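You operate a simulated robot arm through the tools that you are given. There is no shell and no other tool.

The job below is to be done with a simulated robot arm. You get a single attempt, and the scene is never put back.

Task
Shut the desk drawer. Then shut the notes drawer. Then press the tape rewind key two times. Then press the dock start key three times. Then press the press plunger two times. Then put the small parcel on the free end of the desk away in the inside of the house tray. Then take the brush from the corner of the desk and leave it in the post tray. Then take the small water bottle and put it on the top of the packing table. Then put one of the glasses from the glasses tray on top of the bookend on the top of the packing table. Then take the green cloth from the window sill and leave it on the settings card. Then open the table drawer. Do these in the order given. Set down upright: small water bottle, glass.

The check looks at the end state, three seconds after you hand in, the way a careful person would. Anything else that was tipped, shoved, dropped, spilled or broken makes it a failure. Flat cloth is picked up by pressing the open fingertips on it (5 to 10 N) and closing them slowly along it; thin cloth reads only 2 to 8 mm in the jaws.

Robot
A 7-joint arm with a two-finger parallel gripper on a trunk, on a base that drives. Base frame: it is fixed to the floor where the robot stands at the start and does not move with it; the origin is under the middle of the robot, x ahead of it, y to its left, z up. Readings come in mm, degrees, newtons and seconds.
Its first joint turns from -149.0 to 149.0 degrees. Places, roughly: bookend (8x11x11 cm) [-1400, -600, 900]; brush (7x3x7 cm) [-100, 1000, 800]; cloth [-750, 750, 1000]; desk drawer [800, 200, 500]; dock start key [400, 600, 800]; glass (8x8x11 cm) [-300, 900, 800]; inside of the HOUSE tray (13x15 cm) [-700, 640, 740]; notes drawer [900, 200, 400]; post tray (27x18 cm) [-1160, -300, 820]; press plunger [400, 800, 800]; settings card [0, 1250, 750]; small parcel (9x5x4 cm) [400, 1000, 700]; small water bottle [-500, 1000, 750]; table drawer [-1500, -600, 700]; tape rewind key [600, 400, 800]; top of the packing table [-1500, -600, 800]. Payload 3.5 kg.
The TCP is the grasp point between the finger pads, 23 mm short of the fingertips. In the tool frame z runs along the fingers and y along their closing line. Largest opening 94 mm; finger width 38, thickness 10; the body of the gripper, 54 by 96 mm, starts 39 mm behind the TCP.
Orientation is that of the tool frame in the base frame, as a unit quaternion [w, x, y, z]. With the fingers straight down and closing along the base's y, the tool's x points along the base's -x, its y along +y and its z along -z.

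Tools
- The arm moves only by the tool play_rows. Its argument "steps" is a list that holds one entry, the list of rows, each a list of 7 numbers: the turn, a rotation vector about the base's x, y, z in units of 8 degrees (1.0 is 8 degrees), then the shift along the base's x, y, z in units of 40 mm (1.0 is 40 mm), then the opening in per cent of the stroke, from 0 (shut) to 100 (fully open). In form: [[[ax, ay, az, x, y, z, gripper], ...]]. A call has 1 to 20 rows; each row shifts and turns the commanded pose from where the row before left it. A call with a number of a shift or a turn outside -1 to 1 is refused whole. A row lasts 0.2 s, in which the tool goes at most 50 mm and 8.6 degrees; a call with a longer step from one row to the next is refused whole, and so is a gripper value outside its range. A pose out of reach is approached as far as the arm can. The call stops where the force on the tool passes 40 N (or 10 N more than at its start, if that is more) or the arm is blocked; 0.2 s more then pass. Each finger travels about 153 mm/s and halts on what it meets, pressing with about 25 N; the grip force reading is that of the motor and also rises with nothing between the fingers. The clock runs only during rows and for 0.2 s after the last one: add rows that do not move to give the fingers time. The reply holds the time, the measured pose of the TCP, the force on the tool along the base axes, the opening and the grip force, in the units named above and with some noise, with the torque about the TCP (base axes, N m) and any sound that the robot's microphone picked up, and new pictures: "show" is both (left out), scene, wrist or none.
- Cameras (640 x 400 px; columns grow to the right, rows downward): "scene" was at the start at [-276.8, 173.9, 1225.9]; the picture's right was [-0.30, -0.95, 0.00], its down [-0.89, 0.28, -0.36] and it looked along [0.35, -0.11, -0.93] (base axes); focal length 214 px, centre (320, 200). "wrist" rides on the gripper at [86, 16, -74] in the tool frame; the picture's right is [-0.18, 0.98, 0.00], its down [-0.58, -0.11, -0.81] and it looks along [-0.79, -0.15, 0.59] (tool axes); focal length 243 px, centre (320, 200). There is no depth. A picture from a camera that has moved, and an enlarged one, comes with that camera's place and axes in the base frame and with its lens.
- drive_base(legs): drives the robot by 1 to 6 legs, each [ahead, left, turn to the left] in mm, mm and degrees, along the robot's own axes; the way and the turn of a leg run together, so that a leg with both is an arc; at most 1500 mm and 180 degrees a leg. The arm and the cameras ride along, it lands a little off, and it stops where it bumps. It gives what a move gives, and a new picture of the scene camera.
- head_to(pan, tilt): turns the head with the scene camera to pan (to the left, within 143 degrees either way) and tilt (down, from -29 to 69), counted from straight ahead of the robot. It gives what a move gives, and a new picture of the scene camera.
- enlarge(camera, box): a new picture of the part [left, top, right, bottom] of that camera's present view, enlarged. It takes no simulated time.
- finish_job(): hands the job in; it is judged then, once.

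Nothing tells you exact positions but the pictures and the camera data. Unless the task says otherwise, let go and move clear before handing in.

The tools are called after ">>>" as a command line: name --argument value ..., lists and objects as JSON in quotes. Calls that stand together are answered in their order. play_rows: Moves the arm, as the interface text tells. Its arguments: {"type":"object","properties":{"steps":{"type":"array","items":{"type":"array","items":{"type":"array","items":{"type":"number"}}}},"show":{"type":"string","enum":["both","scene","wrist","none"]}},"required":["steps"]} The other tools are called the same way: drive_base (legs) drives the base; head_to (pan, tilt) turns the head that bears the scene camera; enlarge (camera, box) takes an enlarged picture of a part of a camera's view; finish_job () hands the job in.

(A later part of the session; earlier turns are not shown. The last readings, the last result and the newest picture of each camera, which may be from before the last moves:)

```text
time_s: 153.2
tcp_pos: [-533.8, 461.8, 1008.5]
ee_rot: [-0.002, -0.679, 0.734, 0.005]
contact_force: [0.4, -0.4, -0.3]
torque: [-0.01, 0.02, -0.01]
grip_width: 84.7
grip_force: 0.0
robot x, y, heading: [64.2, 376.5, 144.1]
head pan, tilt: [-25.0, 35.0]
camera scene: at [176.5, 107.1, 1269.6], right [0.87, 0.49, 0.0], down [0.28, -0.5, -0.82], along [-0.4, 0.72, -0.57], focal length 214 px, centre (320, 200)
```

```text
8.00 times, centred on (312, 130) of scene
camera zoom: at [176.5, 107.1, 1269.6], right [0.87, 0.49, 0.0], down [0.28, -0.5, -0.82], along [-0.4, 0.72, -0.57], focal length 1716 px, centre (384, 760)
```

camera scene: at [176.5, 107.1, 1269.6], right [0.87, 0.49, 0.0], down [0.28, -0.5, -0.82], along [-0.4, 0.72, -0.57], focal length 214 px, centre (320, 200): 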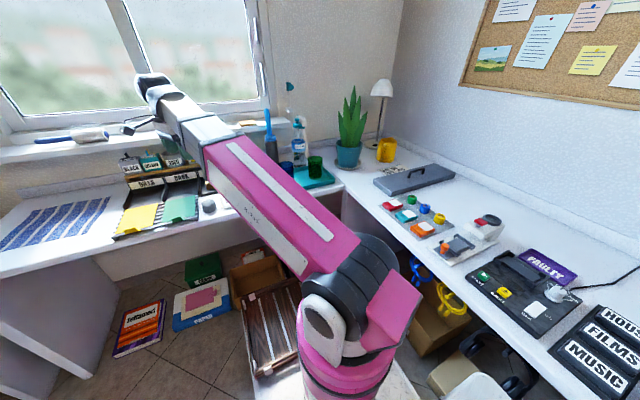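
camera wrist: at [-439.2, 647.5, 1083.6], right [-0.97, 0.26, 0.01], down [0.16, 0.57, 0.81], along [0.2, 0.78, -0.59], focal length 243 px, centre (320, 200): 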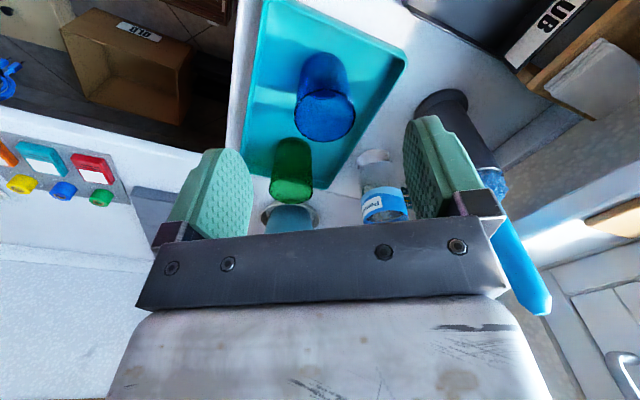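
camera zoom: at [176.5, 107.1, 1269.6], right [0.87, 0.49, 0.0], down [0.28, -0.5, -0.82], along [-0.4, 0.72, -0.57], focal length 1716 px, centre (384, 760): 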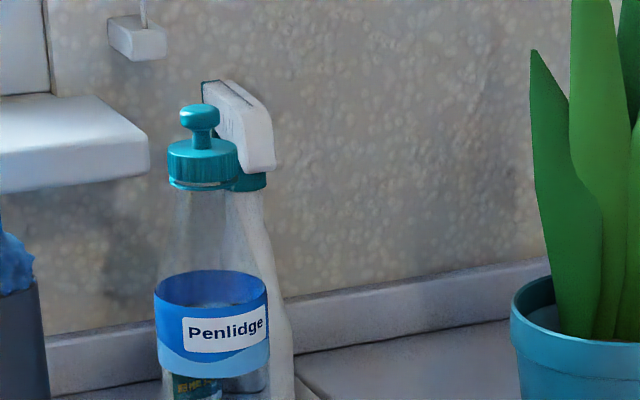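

The bottle has a teal ribbed cap (about z 945–974) with a sport knob on top. I'll grasp the cap from above; first I move to hover near it and look.

>>> play_rows --steps '[[[0, 0, 0, 0.356, 0.83, 0.25, 75], [0, 0, 0, 0.356, 0.83, 0.25, 75], [0, 0, 0, 0.356, 0.83, 0.25, 75], [0, 0, 0, 0.356, 0.83, 0.25, 75], [0, 0, 0, 0.356, 0.83, 0.25, 75], [0, 0, 0, 0.356, 0.83, 0.25, 75], [0, 0, 0, 0.356, 0.83, 0.25, 75], [0, 0, 0, 0.356, 0.83, 0.25, 75], [0, 0, 0, 0.167, 1, 0, 75], [0, 0, 0, 0.167, 1, 0, 75], [0, 0, 0, 0, 0, 0, 75]]]'

>>> enlarge --camera "wrist" --box '[240, 0, 520, 240]'

```text
time_s: 155.6
tcp_pos: [-414.0, 810.2, 1072.3]
ee_rot: [-0.002, -0.68, 0.733, 0.005]
contact_force: [0.2, 0.3, 0.0]
torque: [0.0, 0.01, 0.0]
grip_width: 70.4
grip_force: 0.0
out of reach, approached as far as the arm can: row 6, 7, 8
robot x, y, heading: [67.1, 378.6, 144.0]
head pan, tilt: [-25.0, 35.0]
camera scene: at [176.6, 107.2, 1269.6], right [0.87, 0.49, 0.0], down [0.28, -0.5, -0.82], along [-0.4, 0.72, -0.57], focal length 214 px, centre (320, 200)
camera wrist: at [-436.0, 726.0, 1145.5], right [-0.97, 0.26, 0.01], down [0.16, 0.57, 0.81], along [0.2, 0.78, -0.59], focal length 243 px, centre (320, 200)
```

scene: 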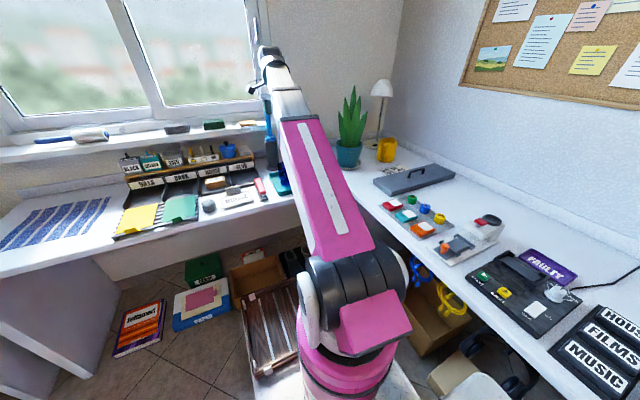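
wrist: 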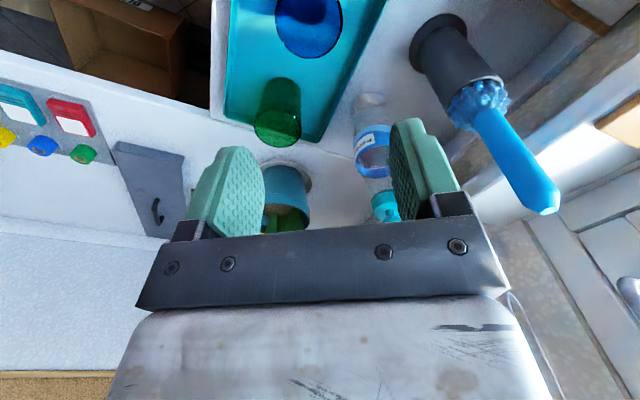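

```text
1.67 times, centred on (380, 120) of wrist
camera zoom: at [-436.0, 726.0, 1145.5], right [-0.97, 0.26, 0.01], down [0.16, 0.57, 0.81], along [0.2, 0.78, -0.59], focal length 404 px, centre (220, 333)
```

zoom: 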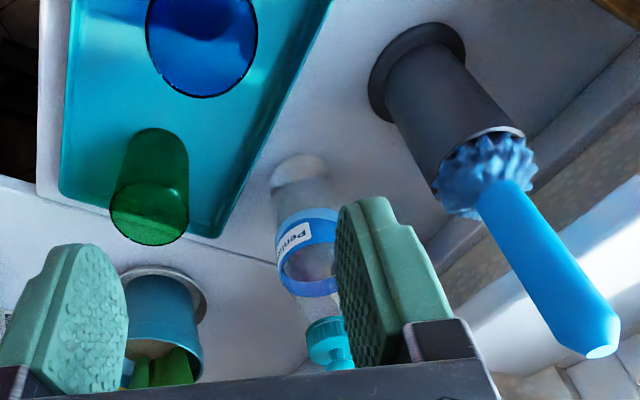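

>>> play_rows --steps '[[[0, 0, 0, -0.18, 0.95, -0.1, 75], [0, 0, 0, -0.18, 0.95, -0.1, 75], [0, 0, 0, -0.18, 0.95, -0.1, 75], [0, 0, 0, -0.18, 0.95, -0.1, 75], [0, 0, 0, -0.18, 0.95, -0.1, 75], [0, 0, 0, 0, 0, 0, 75]]]'

>>> enlarge --camera "wrist" --box '[220, 40, 440, 240]'

>>> enlarge --camera "scene" --box '[250, 60, 350, 160]'

```text
time_s: 157.0
tcp_pos: [-449.2, 1000.7, 1051.9]
ee_rot: [-0.003, -0.68, 0.734, 0.005]
contact_force: [-0.5, -0.2, -0.1]
torque: [0.01, 0.02, -0.01]
grip_width: 70.5
grip_force: 0.0
robot x, y, heading: [64.4, 376.9, 144.2]
head pan, tilt: [-25.0, 35.0]
camera scene: at [176.6, 107.2, 1269.7], right [0.87, 0.49, 0.0], down [0.28, -0.5, -0.82], along [-0.4, 0.72, -0.57], focal length 214 px, centre (320, 200)
camera wrist: at [-471.4, 916.6, 1126.2], right [-0.97, 0.26, 0.01], down [0.16, 0.57, 0.81], along [0.2, 0.78, -0.59], focal length 243 px, centre (320, 200)
```

scene: 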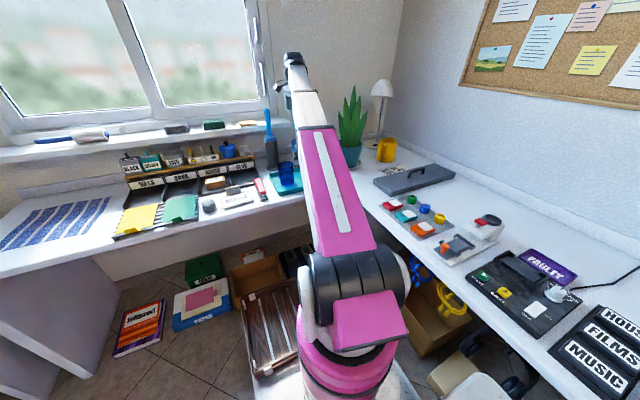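
wrist: 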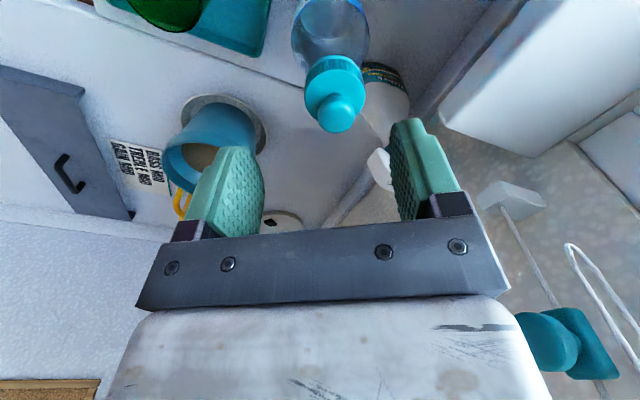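

```text
2.00 times, centred on (330, 140) of wrist
camera zoom: at [-471.4, 916.6, 1126.2], right [-0.97, 0.26, 0.01], down [0.16, 0.57, 0.81], along [0.2, 0.78, -0.59], focal length 485 px, centre (300, 320)
```

zoom: 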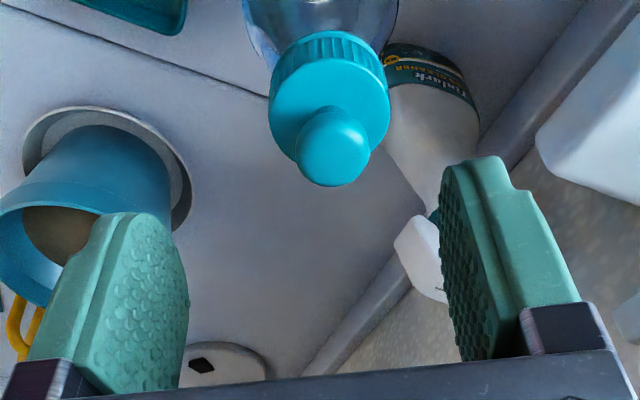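

```text
4.00 times, centred on (300, 110) of scene
camera zoom: at [176.6, 107.2, 1269.7], right [0.87, 0.49, 0.0], down [0.28, -0.5, -0.82], along [-0.4, 0.72, -0.57], focal length 858 px, centre (400, 560)
```

zoom: 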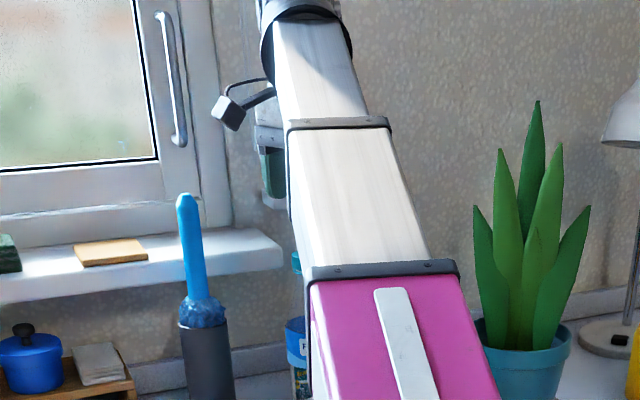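

>>> play_rows --steps '[[[0, 0, 0, -0.19, 0.08, -0.5, 75], [0, 0, 0, 0, 0, -0.6, 75], [0, 0, 0, 0, 0, -0.4, 75], [0, 0, 0, 0, 0, -0.3, 75], [0, 0, 0, 0, 0, 0, 75]]]' --show "wrist"

>>> enlarge --camera "wrist" --box '[220, 40, 440, 240]'

```text
time_s: 158.2
tcp_pos: [-457.6, 1003.1, 982.8]
ee_rot: [-0.003, -0.68, 0.734, 0.005]
contact_force: [0.2, -0.1, 0.7]
torque: [-0.01, 0.01, -0.01]
grip_width: 70.7
grip_force: 0.0
robot x, y, heading: [63.8, 377.6, 144.1]
head pan, tilt: [-25.0, 35.0]
camera wrist: at [-478.5, 918.6, 1056.2], right [-0.97, 0.26, 0.01], down [0.16, 0.57, 0.81], along [0.2, 0.78, -0.59], focal length 243 px, centre (320, 200)
```

wrist: 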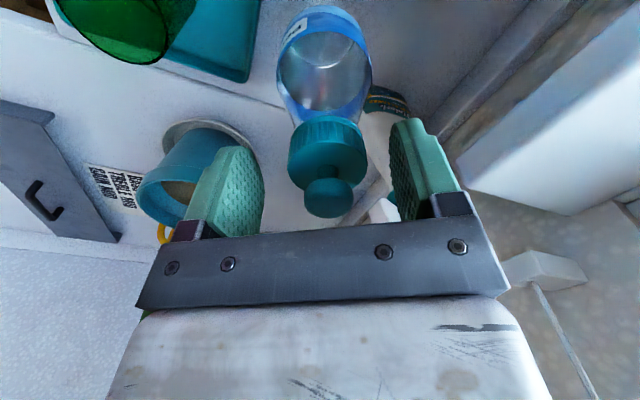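

```text
2.00 times, centred on (330, 140) of wrist
camera zoom: at [-478.5, 918.6, 1056.2], right [-0.97, 0.26, 0.01], down [0.16, 0.57, 0.81], along [0.2, 0.78, -0.59], focal length 485 px, centre (300, 320)
```

zoom: 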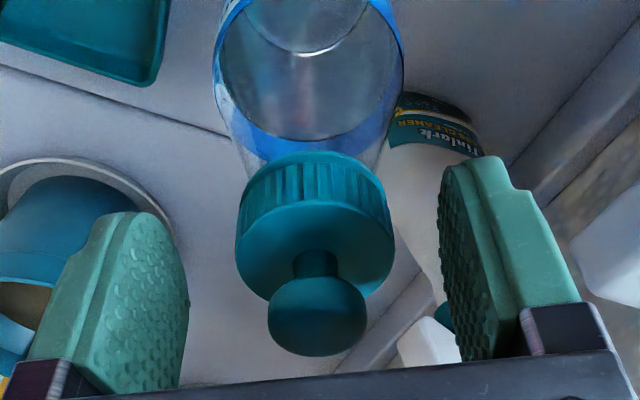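

>>> play_rows --steps '[[[0, 0, 0, 0, 0, -0.2, 75], [0, 0, 0, 0, 0, -0.15, 75], [0, 0, 0, 0, 0, -0.08, 75], [0, 0, 0, 0, 0, 0, 75]]]' --show "wrist"

```text
time_s: 159.2
tcp_pos: [-456.0, 1004.6, 964.1]
ee_rot: [-0.002, -0.679, 0.734, 0.004]
contact_force: [-0.6, 0.2, -0.3]
torque: [-0.01, 0.0, -0.01]
grip_width: 70.6
grip_force: 0.1
robot x, y, heading: [63.6, 377.9, 144.1]
head pan, tilt: [-25.0, 35.0]
camera wrist: at [-478.1, 918.5, 1037.3], right [-0.97, 0.26, 0.01], down [0.16, 0.57, 0.81], along [0.2, 0.78, -0.59], focal length 243 px, centre (320, 200)
```

wrist: 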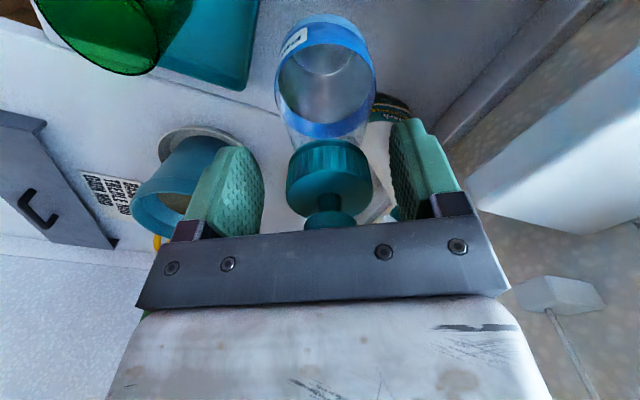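

Positioned with no contact. I close slowly on the cap.

>>> play_rows --steps '[[[0, 0, 0, 0, 0, 0, 62], [0, 0, 0, 0, 0, 0, 55], [0, 0, 0, 0, 0, 0, 49], [0, 0, 0, 0, 0, 0, 43], [0, 0, 0, 0, 0, 0, 36], [0, 0, 0, 0, 0, 0, 20], [0, 0, 0, 0, 0, 0, 20]]]' --show "wrist"

```text
time_s: 160.8
tcp_pos: [-457.3, 1003.7, 964.4]
ee_rot: [-0.003, -0.68, 0.733, 0.004]
contact_force: [-1.3, 0.6, 0.0]
torque: [0.03, 0.04, -0.03]
grip_width: 42.0
grip_force: 24.8
robot x, y, heading: [61.7, 375.3, 143.9]
head pan, tilt: [-25.0, 35.0]
camera wrist: at [-478.1, 918.5, 1037.4], right [-0.97, 0.26, 0.01], down [0.16, 0.57, 0.81], along [0.2, 0.78, -0.59], focal length 243 px, centre (320, 200)
```

wrist: 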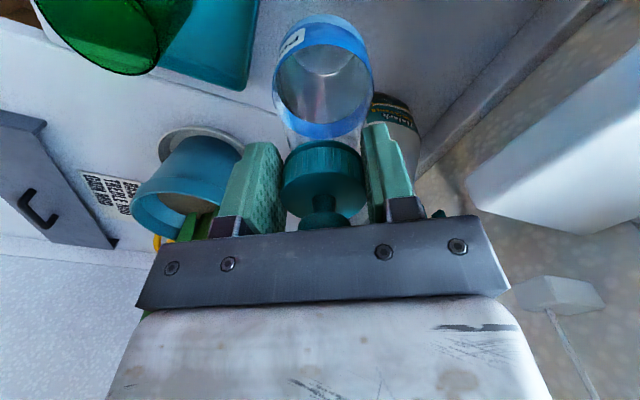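

The cap is held (42 mm). I lift the bottle straight up, high enough to clear the glasses.

>>> play_rows --steps '[[[0, 0, 0, 0, 0, 0.1, 15], [0, 0, 0, 0, 0, 0.3, 15], [0, 0, 0, 0, 0, 0.5, 15], [0, 0, 0, 0, 0, 0.7, 15], [0, 0, 0, 0, 0, 0.8, 15], [0, 0, 0, 0, 0, 0.8, 15], [0, 0, 0, 0, 0, 0.6, 15], [0, 0, 0, 0, 0, 0.4, 15], [0, 0, 0, 0, 0, 0, 15]]]'

>>> enlarge --camera "scene" --box '[250, 60, 350, 200]'

```text
time_s: 162.8
tcp_pos: [-458.6, 1001.8, 1131.4]
ee_rot: [-0.003, -0.68, 0.733, 0.005]
contact_force: [-0.8, -0.3, -0.3]
torque: [-0.01, 0.0, -0.05]
grip_width: 42.0
grip_force: 24.1
robot x, y, heading: [66.9, 378.4, 144.1]
head pan, tilt: [-25.0, 35.0]
heard: snap
camera scene: at [176.6, 107.2, 1269.7], right [0.87, 0.49, 0.0], down [0.28, -0.5, -0.82], along [-0.4, 0.72, -0.57], focal length 214 px, centre (320, 200)
camera wrist: at [-479.7, 917.1, 1205.2], right [-0.97, 0.26, 0.01], down [0.16, 0.57, 0.81], along [0.2, 0.78, -0.59], focal length 243 px, centre (320, 200)
```

scene: 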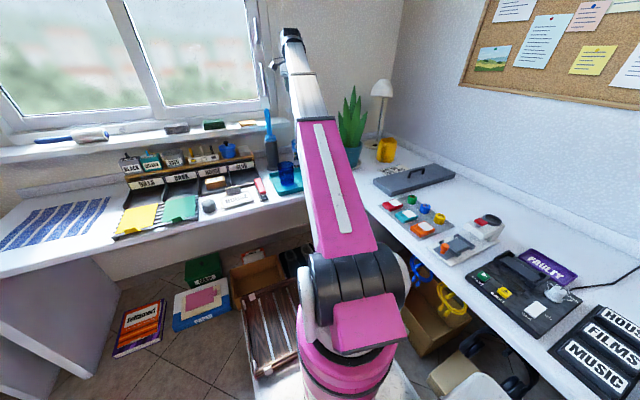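
wrist: 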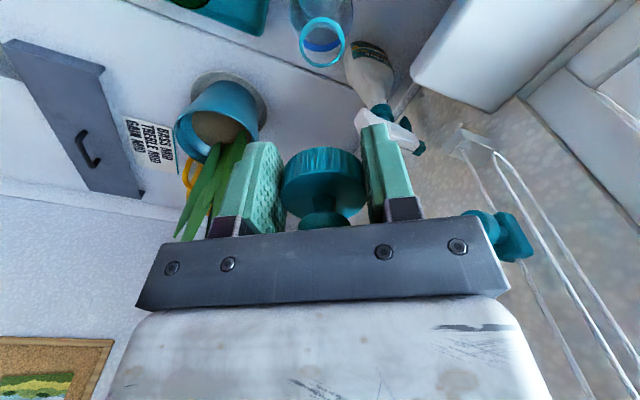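

```text
2.86 times, centred on (300, 130) of scene
camera zoom: at [176.6, 107.2, 1269.7], right [0.87, 0.49, 0.0], down [0.28, -0.5, -0.82], along [-0.4, 0.72, -0.57], focal length 613 px, centre (377, 400)
```

zoom: 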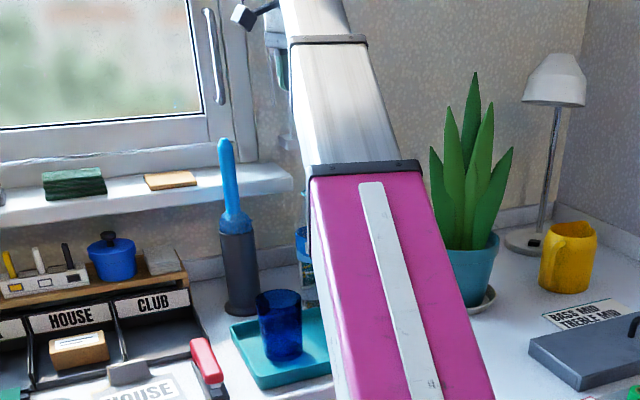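

The cap snapped off and the bottle stayed on the desk. I must put the cap back exactly where it was, so I lower partway and check alignment over the neck.

>>> play_rows --steps '[[[0, 0, 0, 0, 0, -0.8, 15], [0, 0, 0, 0, 0, -0.8, 15], [0, 0, 0, 0, 0, -0.7, 15], [0, 0, 0, 0, 0, -0.4, 15], [0, 0, 0, 0, 0, 0, 15]]]' --show "wrist"

>>> enlarge --camera "wrist" --box '[220, 40, 440, 240]'

```text
time_s: 164.0
tcp_pos: [-455.5, 1004.6, 1023.9]
ee_rot: [-0.002, -0.679, 0.734, 0.006]
contact_force: [-0.7, 0.4, 0.3]
torque: [-0.01, -0.01, -0.02]
grip_width: 41.9
grip_force: 25.1
robot x, y, heading: [64.8, 378.6, 143.9]
head pan, tilt: [-25.0, 35.0]
camera wrist: at [-478.4, 920.5, 1097.2], right [-0.97, 0.26, 0.01], down [0.16, 0.57, 0.81], along [0.2, 0.78, -0.59], focal length 243 px, centre (320, 200)
```

wrist: 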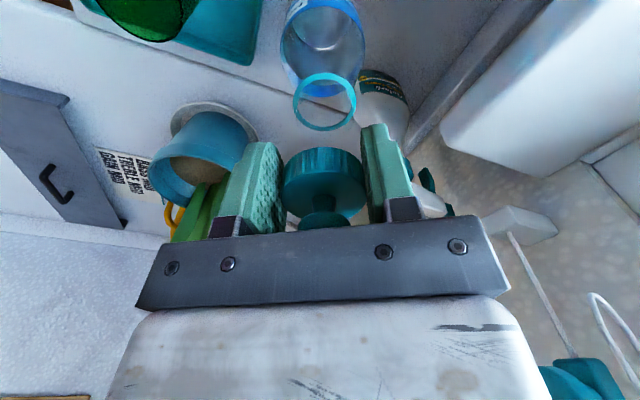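

```text
2.00 times, centred on (330, 140) of wrist
camera zoom: at [-478.4, 920.5, 1097.2], right [-0.97, 0.26, 0.01], down [0.16, 0.57, 0.81], along [0.2, 0.78, -0.59], focal length 485 px, centre (300, 320)
```

zoom: 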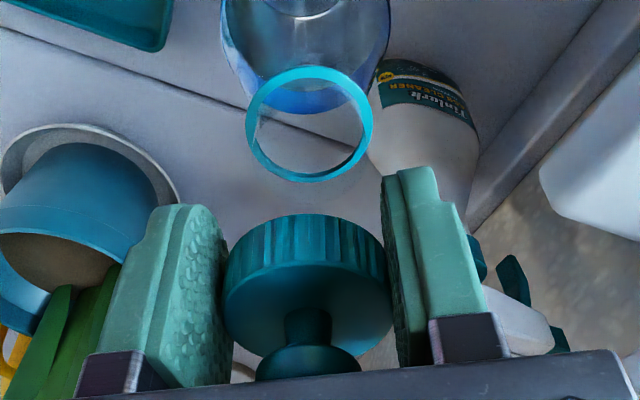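

>>> play_rows --steps '[[[0, 0, 0, 0, 0, -0.5, 15], [0, 0, 0, 0, 0, -0.3, 15], [0, 0, 0, 0, 0, 0, 15]]]' --show "wrist"

>>> enlarge --camera "wrist" --box '[220, 40, 440, 240]'

>>> enlarge --camera "scene" --box '[280, 80, 344, 155]'

```text
time_s: 164.8
tcp_pos: [-457.4, 1006.1, 991.6]
ee_rot: [-0.002, -0.679, 0.734, 0.005]
contact_force: [-0.2, -0.4, 0.2]
torque: [0.0, 0.0, 0.0]
grip_width: 42.2
grip_force: 24.9
robot x, y, heading: [63.4, 381.6, 144.0]
head pan, tilt: [-25.0, 35.0]
camera wrist: at [-478.5, 920.6, 1065.6], right [-0.97, 0.26, 0.01], down [0.16, 0.57, 0.81], along [0.2, 0.78, -0.59], focal length 243 px, centre (320, 200)
```

wrist: 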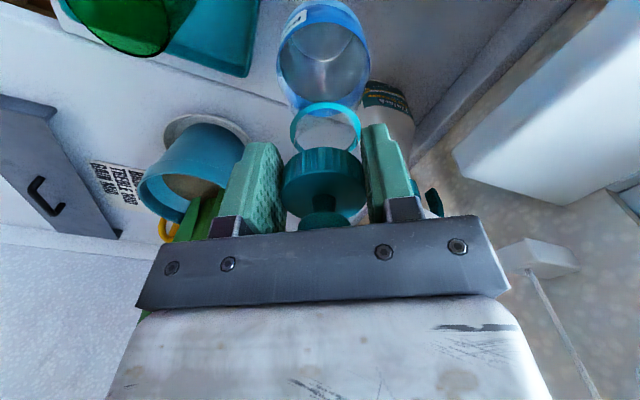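

```text
2.00 times, centred on (330, 140) of wrist
camera zoom: at [-478.5, 920.6, 1065.6], right [-0.97, 0.26, 0.01], down [0.16, 0.57, 0.81], along [0.2, 0.78, -0.59], focal length 485 px, centre (300, 320)
```

zoom: 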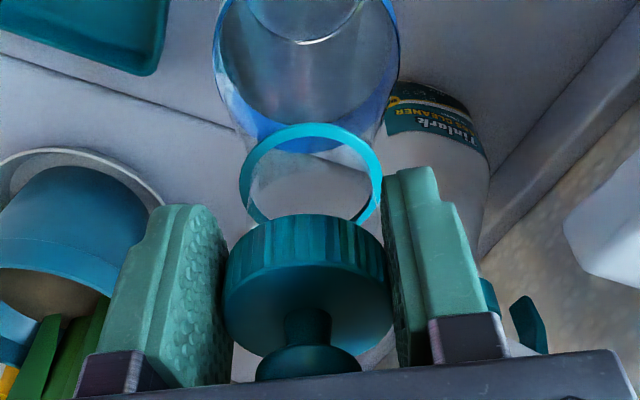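

```text
5.33 times, centred on (312, 118) of scene
camera zoom: at [176.6, 107.2, 1269.7], right [0.87, 0.49, 0.0], down [0.28, -0.5, -0.82], along [-0.4, 0.72, -0.57], focal length 1144 px, centre (363, 640)
```

zoom: 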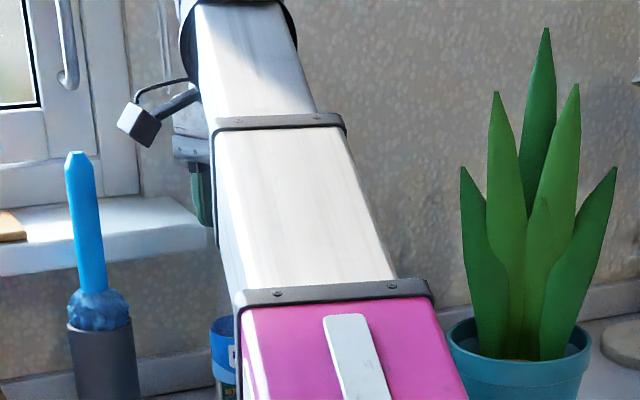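

>>> play_rows --steps '[[[0, 0, 0, 0, 0, -0.25, 15], [0, 0, 0, 0, 0, -0.12, 15], [0, 0, 0, 0, 0, -0.1, 15]]]' --show "wrist"

>>> play_rows --steps '[[[0, 0, 0, 0, 0, -0.06, 15], [0, 0, 0, 0, 0, -0.06, 15]]]' --show "wrist"

```text
time_s: 165.2
tcp_pos: [-457.1, 1005.7, 984.4]
ee_rot: [-0.003, -0.68, 0.734, 0.008]
contact_force: [0.6, -0.7, 15.7]
torque: [0.14, 0.36, 0.02]
grip_width: 42.0
grip_force: 25.0
robot x, y, heading: [65.9, 375.9, 144.2]
head pan, tilt: [-25.0, 35.0]
stopped in row 2: the force on the tool passed its limit at 52 N (the readings are from after the stop); the commanded pose is now the measured one
camera wrist: at [-478.9, 920.3, 1058.5], right [-0.97, 0.26, 0.02], down [0.17, 0.56, 0.81], along [0.2, 0.78, -0.59], focal length 243 px, centre (320, 200)
```

wrist: 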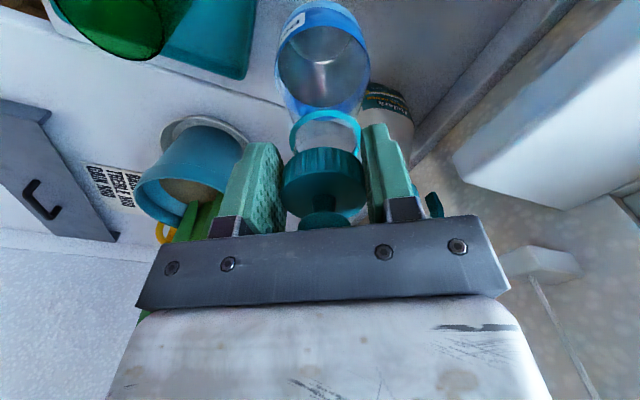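

```text
time_s: 165.7
tcp_pos: [-457.4, 1006.4, 985.8]
ee_rot: [-0.002, -0.68, 0.733, 0.009]
contact_force: [0.2, -0.4, 15.7]
torque: [0.16, 0.3, 0.01]
grip_width: 41.9
grip_force: 25.3
robot x, y, heading: [64.7, 377.9, 144.1]
head pan, tilt: [-25.0, 35.0]
stopped in row 2: the force on the tool passed its limit at 46 N (the readings are from after the stop); the commanded pose is now the measured one
camera wrist: at [-479.3, 920.6, 1058.3], right [-0.97, 0.26, 0.02], down [0.17, 0.56, 0.81], along [0.2, 0.79, -0.59], focal length 243 px, centre (320, 200)
```

wrist: 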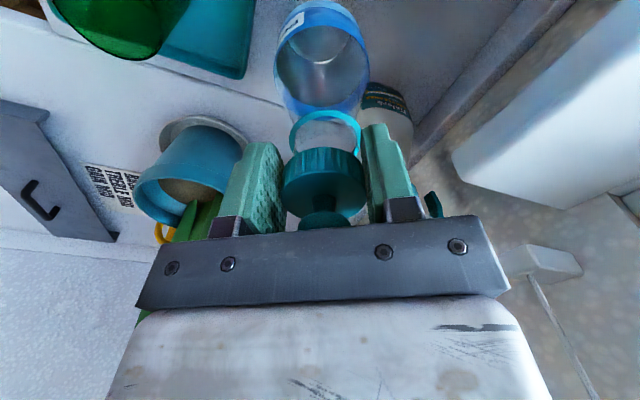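

Contact came about 20 mm early, at the right finger side: the fingertips that reach below the cap are touching the neck ring. I'll back up slightly, shift about 1.5 mm toward that side, and try again gently.

>>> play_rows --steps '[[[0, 0, 0, 0, 0, 0.1, 15], [0, 0, 0, -0.04, 0.0, 0, 15], [0, 0, 0, 0, 0, 0, 15]]]' --show "none"

>>> enlarge --camera "wrist" --box '[270, 90, 380, 190]'

```text
time_s: 166.5
tcp_pos: [-458.4, 1007.2, 988.1]
ee_rot: [-0.003, -0.68, 0.734, 0.01]
contact_force: [-0.3, 0.9, -0.1]
torque: [0.0, -0.01, 0.01]
grip_width: 42.0
grip_force: 24.6
robot x, y, heading: [63.1, 373.8, 143.9]
head pan, tilt: [-25.0, 35.0]
```

```text
4.00 times, centred on (325, 140) of wrist
camera zoom: at [-481.0, 921.1, 1062.1], right [-0.97, 0.26, 0.02], down [0.17, 0.56, 0.81], along [0.2, 0.78, -0.59], focal length 970 px, centre (300, 440)
```

zoom: 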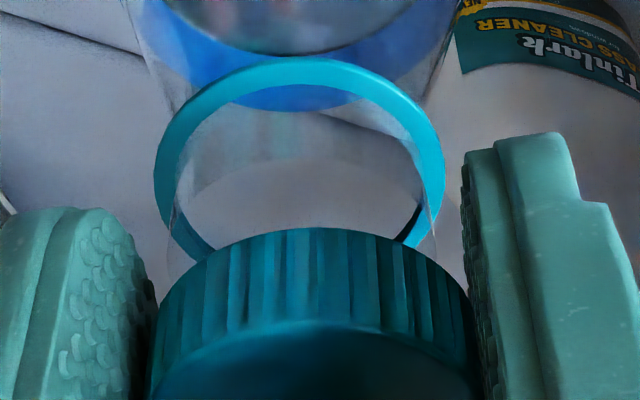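

>>> play_rows --steps '[[[0, 0, 0, 0, 0, -0.05, 15], [0, 0, 0, 0, 0, -0.05, 15]]]' --show "none"

>>> play_rows --steps '[[[0, 0, 0, 0, 0, -0.05, 15]]]' --show "none"

```text
time_s: 167.1
tcp_pos: [-460.6, 1006.4, 983.2]
ee_rot: [-0.003, -0.679, 0.734, 0.01]
contact_force: [0.3, 0.4, -0.5]
torque: [-0.02, -0.02, 0.0]
grip_width: 42.0
grip_force: 25.0
robot x, y, heading: [66.4, 377.1, 144.0]
head pan, tilt: [-25.0, 35.0]
```

```text
time_s: 167.5
tcp_pos: [-460.0, 1006.8, 982.9]
ee_rot: [-0.003, -0.68, 0.733, 0.01]
contact_force: [-0.1, 0.0, 0.2]
torque: [0.02, -0.03, 0.0]
grip_width: 41.9
grip_force: 25.3
robot x, y, heading: [64.6, 377.2, 143.9]
head pan, tilt: [-25.0, 35.0]
```

>>> play_rows --steps '[[[0, 0, 0, 0, 0, -0.06, 15], [0, 0, 0, 0, 0, -0.06, 15]]]' --show "none"

>>> play_rows --steps '[[[0, 0, 0, 0, 0, -0.06, 15]]]' --show "wrist"

>>> enlarge --camera "wrist" --box '[270, 90, 380, 190]'

```text
time_s: 168.1
tcp_pos: [-460.3, 1007.0, 978.6]
ee_rot: [-0.002, -0.68, 0.734, 0.009]
contact_force: [0.6, -0.2, -0.7]
torque: [0.0, -0.01, -0.02]
grip_width: 42.2
grip_force: 25.3
robot x, y, heading: [63.7, 377.0, 143.6]
head pan, tilt: [-25.0, 35.0]
```

```text
time_s: 168.5
tcp_pos: [-458.6, 1005.8, 975.4]
ee_rot: [-0.001, -0.68, 0.733, 0.011]
contact_force: [-0.8, 0.0, 18.1]
torque: [0.02, -0.3, -0.02]
grip_width: 41.8
grip_force: 25.2
robot x, y, heading: [64.4, 376.9, 144.0]
head pan, tilt: [-25.0, 35.0]
camera wrist: at [-480.9, 920.6, 1049.3], right [-0.97, 0.26, 0.02], down [0.17, 0.56, 0.81], along [0.2, 0.79, -0.59], focal length 243 px, centre (320, 200)
```

wrist: 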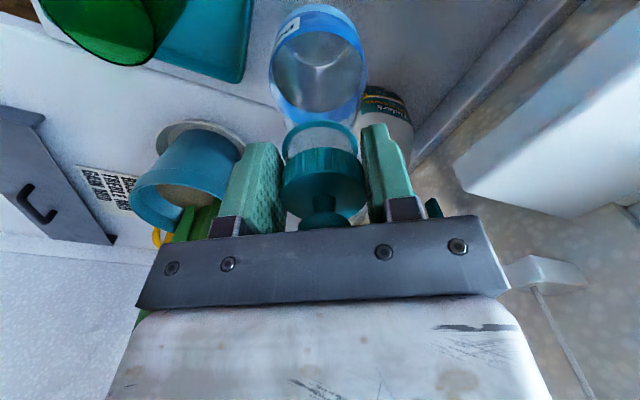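

```text
4.00 times, centred on (325, 140) of wrist
camera zoom: at [-480.9, 920.6, 1049.3], right [-0.97, 0.26, 0.02], down [0.17, 0.56, 0.81], along [0.2, 0.79, -0.59], focal length 970 px, centre (300, 440)
```

zoom: 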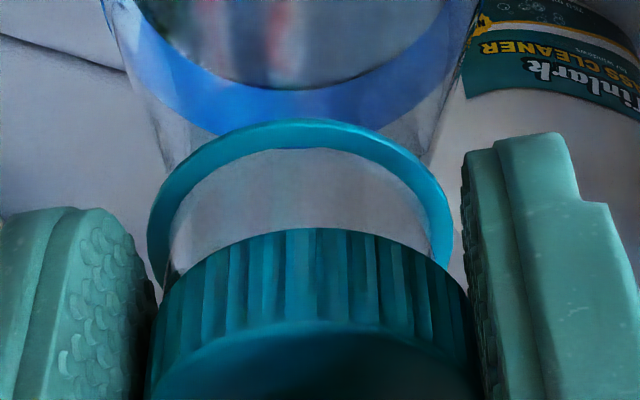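

>>> play_rows --steps '[[[0, 0, 0, 0, 0, 0.08, 15], [0, 0, 0, 0.02, 0, 0, 15], [0, 0, 0, 0, 0, -0.05, 15], [0, 0, 0, 0, 0, -0.05, 15]]]' --show "none"

>>> play_rows --steps '[[[0, 0, 0, 0, 0, -0.05, 15]]]' --show "none"

```text
time_s: 169.5
tcp_pos: [-458.3, 1006.6, 975.3]
ee_rot: [-0.003, -0.68, 0.733, 0.011]
contact_force: [-1.6, 1.7, 27.7]
torque: [-0.07, -0.04, -0.07]
grip_width: 42.2
grip_force: 24.5
robot x, y, heading: [60.5, 379.9, 144.0]
head pan, tilt: [-25.0, 35.0]
```

```text
time_s: 169.9
tcp_pos: [-459.1, 1006.6, 973.3]
ee_rot: [-0.004, -0.679, 0.734, 0.009]
contact_force: [-2.0, 2.0, 28.7]
torque: [-0.05, -0.07, -0.04]
grip_width: 42.0
grip_force: 25.2
robot x, y, heading: [61.4, 376.5, 143.9]
head pan, tilt: [-25.0, 35.0]
```

Now the contact is centred and the cap is moving down. I continue pressing gently.

>>> play_rows --steps '[[[0, 0, 0, 0, 0, -0.05, 15], [0, 0, 0, 0, 0, -0.03, 15]]]' --show "none"

>>> enlarge --camera "wrist" --box '[270, 90, 380, 190]'

```text
time_s: 170.5
tcp_pos: [-458.9, 1004.8, 969.6]
ee_rot: [-0.003, -0.679, 0.734, 0.009]
contact_force: [-1.5, 0.9, 27.4]
torque: [-0.08, -0.2, -0.02]
grip_width: 42.2
grip_force: 24.5
robot x, y, heading: [63.5, 383.3, 144.1]
head pan, tilt: [-25.0, 35.0]
```

```text
4.00 times, centred on (325, 140) of wrist
camera zoom: at [-479.5, 920.4, 1042.1], right [-0.97, 0.26, 0.02], down [0.17, 0.56, 0.81], along [0.2, 0.78, -0.59], focal length 970 px, centre (300, 440)
```

zoom: 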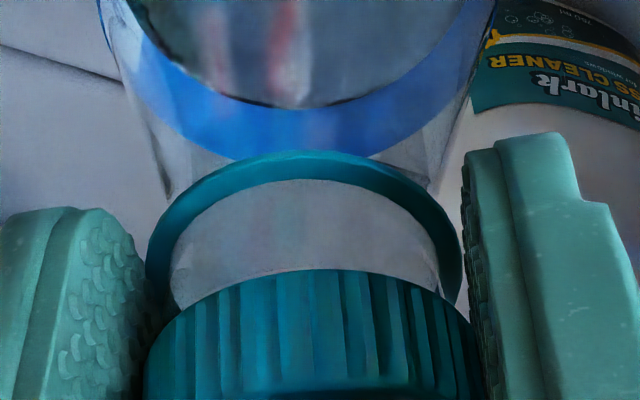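

>>> play_rows --steps '[[[0, 0, 0, 0, 0, -0.05, 15], [0, 0, 0, 0, 0, -0.05, 15]]]' --show "none"

>>> enlarge --camera "wrist" --box '[250, 90, 390, 240]'

```text
time_s: 171.1
tcp_pos: [-458.6, 1006.3, 963.1]
ee_rot: [-0.003, -0.68, 0.733, 0.008]
contact_force: [-0.6, 0.0, -1.4]
torque: [0.0, 0.0, -0.03]
grip_width: 41.9
grip_force: 24.6
robot x, y, heading: [64.1, 375.1, 144.0]
head pan, tilt: [-25.0, 35.0]
```

```text
2.67 times, centred on (320, 165) of wrist
camera zoom: at [-479.3, 920.6, 1035.8], right [-0.97, 0.26, 0.02], down [0.17, 0.56, 0.81], along [0.2, 0.78, -0.59], focal length 647 px, centre (320, 293)
```

zoom: 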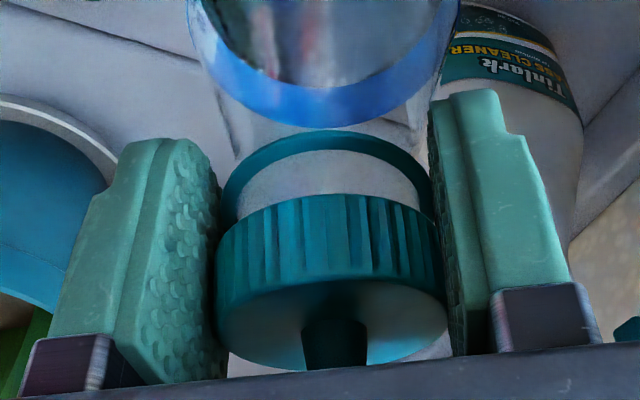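

>>> play_rows --steps '[[[0, 0, 0, 0, 0, -0.05, 15], [0, 0, 0, 0, 0, -0.03, 15]]]' --show "none"

>>> enlarge --camera "wrist" --box '[250, 90, 390, 240]'

```text
time_s: 171.7
tcp_pos: [-460.1, 1007.3, 961.2]
ee_rot: [-0.002, -0.679, 0.734, 0.009]
contact_force: [0.2, -0.6, 0.5]
torque: [0.03, 0.04, -0.01]
grip_width: 42.0
grip_force: 24.8
robot x, y, heading: [62.4, 378.4, 144.0]
head pan, tilt: [-25.0, 35.0]
```

```text
2.67 times, centred on (320, 165) of wrist
camera zoom: at [-480.3, 920.9, 1034.4], right [-0.97, 0.26, 0.02], down [0.17, 0.56, 0.81], along [0.2, 0.78, -0.59], focal length 647 px, centre (320, 293)
```

zoom: 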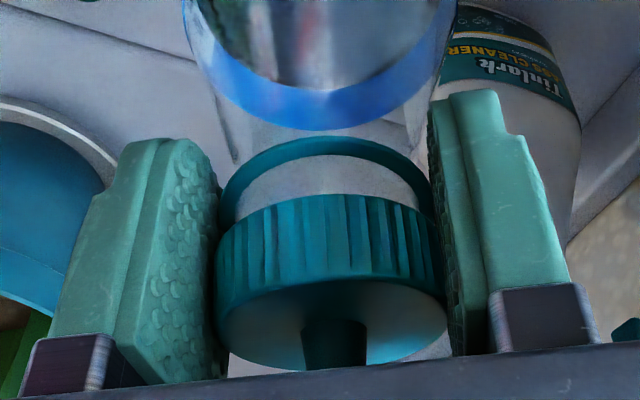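

The cap now slides over the neck without resistance. I continue down in small steps.

>>> play_rows --steps '[[[0, 0, 0, 0, 0, -0.06, 15], [0, 0, 0, 0, 0, -0.05, 15]]]' --show "none"

>>> play_rows --steps '[[[0, 0, 0, 0, 0, -0.05, 15], [0, 0, 0, 0, 0, -0.05, 15]]]' --show "none"

>>> enlarge --camera "wrist" --box '[250, 90, 390, 240]'

```text
time_s: 172.3
tcp_pos: [-458.0, 1007.4, 958.4]
ee_rot: [-0.002, -0.68, 0.734, 0.01]
contact_force: [-0.9, -0.9, 16.2]
torque: [0.39, 0.0, 0.0]
grip_width: 41.8
grip_force: 24.3
robot x, y, heading: [62.6, 377.3, 144.2]
head pan, tilt: [-25.0, 35.0]
```

```text
time_s: 172.9
tcp_pos: [-459.0, 1007.2, 955.0]
ee_rot: [-0.002, -0.68, 0.733, 0.01]
contact_force: [-2.1, -1.8, 32.6]
torque: [0.68, -0.08, 0.0]
grip_width: 42.1
grip_force: 24.1
robot x, y, heading: [63.0, 376.3, 143.9]
head pan, tilt: [-25.0, 35.0]
```

```text
2.67 times, centred on (320, 165) of wrist
camera zoom: at [-479.4, 920.4, 1027.2], right [-0.97, 0.26, 0.02], down [0.17, 0.56, 0.81], along [0.2, 0.79, -0.59], focal length 647 px, centre (320, 293)
```

zoom: 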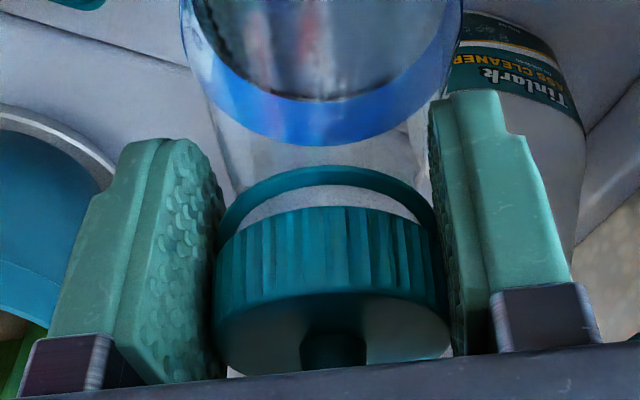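

>>> play_rows --steps '[[[0, 0, 0, 0, 0, 0.06, 15], [0, 0, 0, 0, 0.03, 0, 15], [0, 0, 0, 0, 0, -0.04, 15], [0, 0, 0, 0, 0, -0.03, 15]]]' --show "none"

>>> enlarge --camera "wrist" --box '[250, 90, 390, 240]'

```text
time_s: 173.9
tcp_pos: [-459.3, 1007.1, 954.5]
ee_rot: [-0.002, -0.679, 0.734, 0.01]
contact_force: [-0.5, -1.7, 29.1]
torque: [0.71, -0.09, 0.02]
grip_width: 42.1
grip_force: 24.6
robot x, y, heading: [63.6, 378.0, 144.1]
head pan, tilt: [-25.0, 35.0]
```

```text
2.67 times, centred on (320, 165) of wrist
camera zoom: at [-480.4, 921.2, 1027.0], right [-0.97, 0.26, 0.02], down [0.17, 0.56, 0.81], along [0.2, 0.79, -0.59], focal length 647 px, centre (320, 293)
```

zoom: 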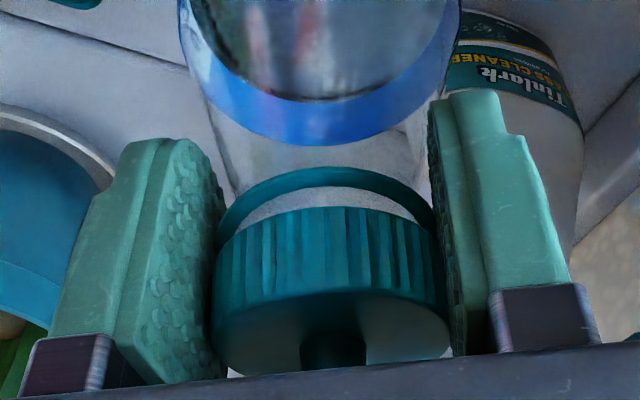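

>>> play_rows --steps '[[[0, 0, 0, 0, 0, 0.08, 15], [0, 0, 0, 0, 0.05, 0, 15], [0, 0, 0, 0, 0, -0.04, 15], [0, 0, 0, 0, 0, -0.03, 15]]]' --show "none"

>>> play_rows --steps '[[[0, 0, 0, 0, 0, -0.04, 15]]]' --show "none"

```text
time_s: 174.9
tcp_pos: [-459.4, 1008.9, 953.6]
ee_rot: [-0.003, -0.68, 0.733, 0.009]
contact_force: [-0.5, -2.0, 11.7]
torque: [0.32, -0.07, 0.02]
grip_width: 41.8
grip_force: 24.9
robot x, y, heading: [63.7, 380.8, 144.3]
head pan, tilt: [-25.0, 35.0]
```

```text
time_s: 175.3
tcp_pos: [-458.8, 1007.5, 954.6]
ee_rot: [-0.002, -0.679, 0.734, 0.01]
contact_force: [-1.1, -2.2, 29.2]
torque: [0.72, -0.09, -0.03]
grip_width: 41.9
grip_force: 24.8
robot x, y, heading: [61.2, 375.1, 143.9]
head pan, tilt: [-25.0, 35.0]
```

>>> enlarge --camera "wrist" --box '[200, 20, 460, 240]'

>>> head_to --pan -60 --tilt 20

```text
1.82 times, centred on (330, 130) of wrist
camera zoom: at [-479.8, 922.8, 1026.7], right [-0.97, 0.26, 0.02], down [0.17, 0.56, 0.81], along [0.2, 0.79, -0.59], focal length 441 px, centre (302, 327)
```

zoom: 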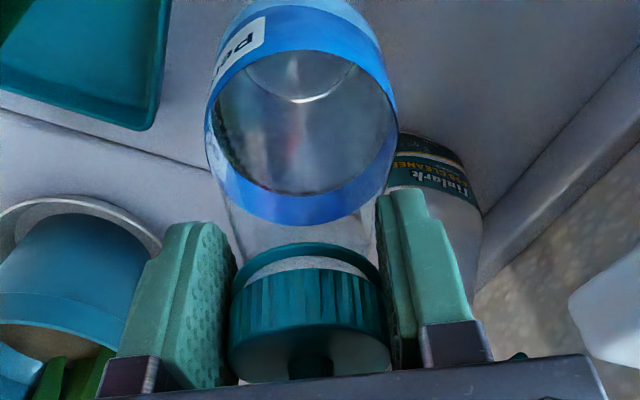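

```text
time_s: 176.3
tcp_pos: [-459.2, 1008.6, 953.1]
ee_rot: [-0.003, -0.679, 0.734, 0.009]
contact_force: [-0.2, -1.9, 29.0]
torque: [0.78, -0.12, 0.0]
grip_width: 41.9
grip_force: 24.9
robot x, y, heading: [62.5, 376.8, 144.0]
head pan, tilt: [-60.0, 20.0]
camera scene: at [229.4, 122.2, 1293.3], right [0.99, -0.1, 0.0], down [-0.04, -0.34, -0.94], along [0.1, 0.93, -0.34], focal length 214 px, centre (320, 200)
```

scene: 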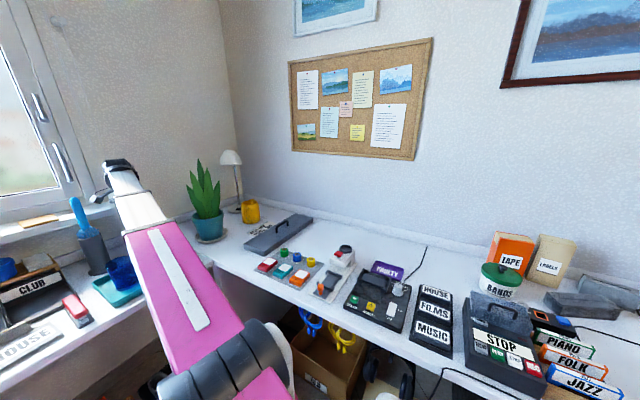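

The cap is partly over the neck but jammed at its far rim. I'll open the fingers gently so it can settle level, keeping the palm just above the knob, and look.

>>> play_rows --steps '[[[0, 0, 0, 0, 0, 0.03, 15], [0, 0, 0, 0, 0, 0, 44], [0, 0, 0, 0, 0, 0, 46], [0, 0, 0, 0, 0, 0, 48], [0, 0, 0, 0, 0, 0, 52], [0, 0, 0, 0, 0, 0, 58], [0, 0, 0, 0, 0, 0, 64]]]' --show "wrist"

>>> enlarge --camera "wrist" --box '[200, 20, 460, 240]'

```text
time_s: 177.9
tcp_pos: [-458.3, 1009.5, 953.4]
ee_rot: [-0.003, -0.679, 0.734, 0.009]
contact_force: [-0.3, 0.4, 0.2]
torque: [0.02, -0.01, -0.02]
grip_width: 60.5
grip_force: 0.0
robot x, y, heading: [66.4, 377.7, 144.0]
head pan, tilt: [-60.0, 20.0]
camera wrist: at [-479.5, 923.3, 1026.8], right [-0.97, 0.26, 0.02], down [0.17, 0.56, 0.81], along [0.2, 0.78, -0.59], focal length 243 px, centre (320, 200)
```

wrist: 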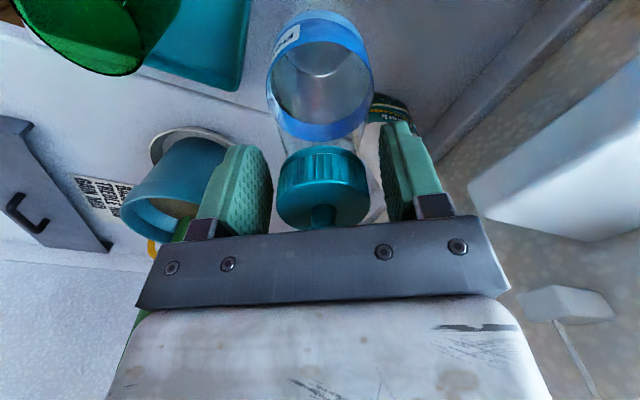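

```text
1.82 times, centred on (330, 130) of wrist
camera zoom: at [-479.5, 923.3, 1026.8], right [-0.97, 0.26, 0.02], down [0.17, 0.56, 0.81], along [0.2, 0.78, -0.59], focal length 441 px, centre (302, 327)
```

zoom: 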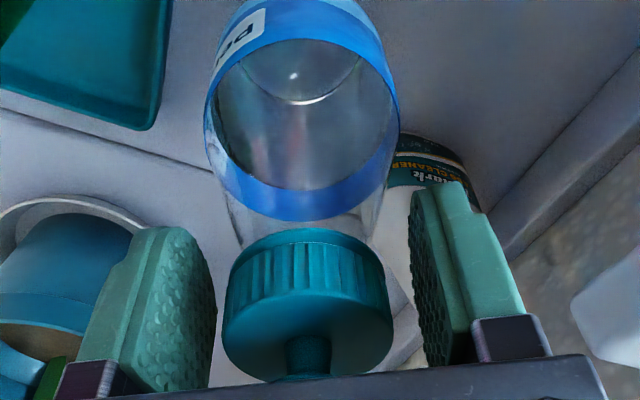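

Releasing let the cap drop neatly into place on the neck. I'll press it home with the palm on the knob.

>>> play_rows --steps '[[[0, 0, 0, 0, 0, -0.03, 66], [0, 0, 0, 0, 0, -0.03, 66], [0, 0, 0, 0, 0, -0.03, 66]]]' --show "none"

>>> play_rows --steps '[[[0, 0, 0, 0, 0, -0.03, 66], [0, 0, 0, 0, 0, -0.03, 66]]]' --show "none"

```text
time_s: 178.7
tcp_pos: [-460.3, 1009.3, 950.1]
ee_rot: [-0.003, -0.679, 0.734, 0.01]
contact_force: [-0.5, -0.3, 5.4]
torque: [0.01, -0.06, 0.0]
grip_width: 61.6
grip_force: 0.1
robot x, y, heading: [60.0, 378.1, 144.2]
head pan, tilt: [-60.0, 20.0]
heard: snap
```

```text
time_s: 179.3
tcp_pos: [-458.5, 1010.8, 948.8]
ee_rot: [-0.002, -0.68, 0.733, 0.01]
contact_force: [-2.2, 0.1, 26.4]
torque: [0.17, -0.16, -0.01]
grip_width: 62.0
grip_force: 0.1
robot x, y, heading: [67.1, 377.7, 144.1]
head pan, tilt: [-60.0, 20.0]
```

A snap confirms the cap is back on. Now I rise clear and reorient the tool to grasp the bottle's body from the side instead.

>>> play_rows --steps '[[[0, 0, 0, 0, 0, 0.2, 75], [0, 0, 0, 0, 0, 0.5, 80], [0, 0, 0, 0, 0, 0.9, 80], [0, 0, 0, 0, 0, 0.9, 80], [0, 0, 0, 0.4, -0.6, 0.3, 80], [0, 0, 0, 0.6, -0.9, 0, 80], [0, 0, 0, 0.6, -0.9, 0, 80], [0, 0, 0, 0.1, -0.3, 0, 80]]]'

>>> enlarge --camera "wrist" --box '[240, 0, 520, 240]'

```text
time_s: 181.1
tcp_pos: [-391.8, 900.0, 1058.9]
ee_rot: [-0.003, -0.68, 0.733, 0.01]
contact_force: [-0.5, -0.4, -0.5]
torque: [0.0, 0.02, -0.03]
grip_width: 75.1
grip_force: 0.0
robot x, y, heading: [62.3, 379.4, 144.0]
head pan, tilt: [-60.0, 20.0]
camera scene: at [229.0, 122.8, 1293.5], right [0.99, -0.1, 0.0], down [-0.04, -0.34, -0.94], along [0.1, 0.93, -0.34], focal length 214 px, centre (320, 200)
camera wrist: at [-411.6, 814.5, 1132.5], right [-0.97, 0.26, 0.02], down [0.17, 0.56, 0.81], along [0.2, 0.78, -0.59], focal length 243 px, centre (320, 200)
```

scene: 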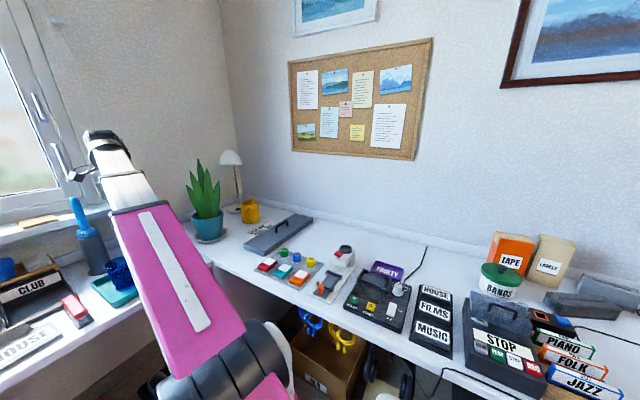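
wrist: 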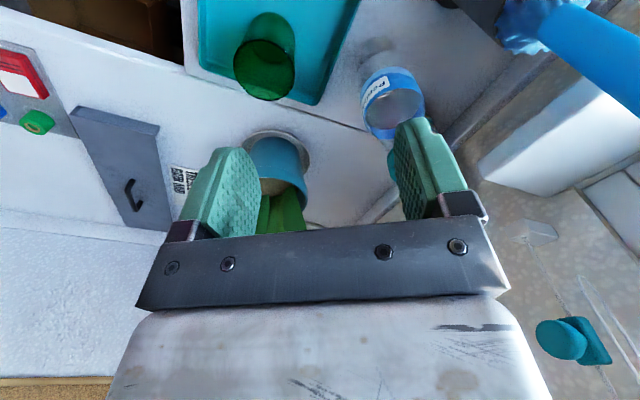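

```text
1.67 times, centred on (380, 120) of wrist
camera zoom: at [-411.6, 814.5, 1132.5], right [-0.97, 0.26, 0.02], down [0.17, 0.56, 0.81], along [0.2, 0.78, -0.59], focal length 404 px, centre (220, 333)
```

zoom: 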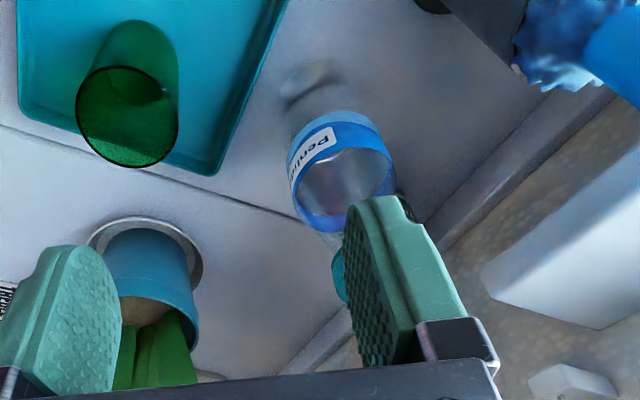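

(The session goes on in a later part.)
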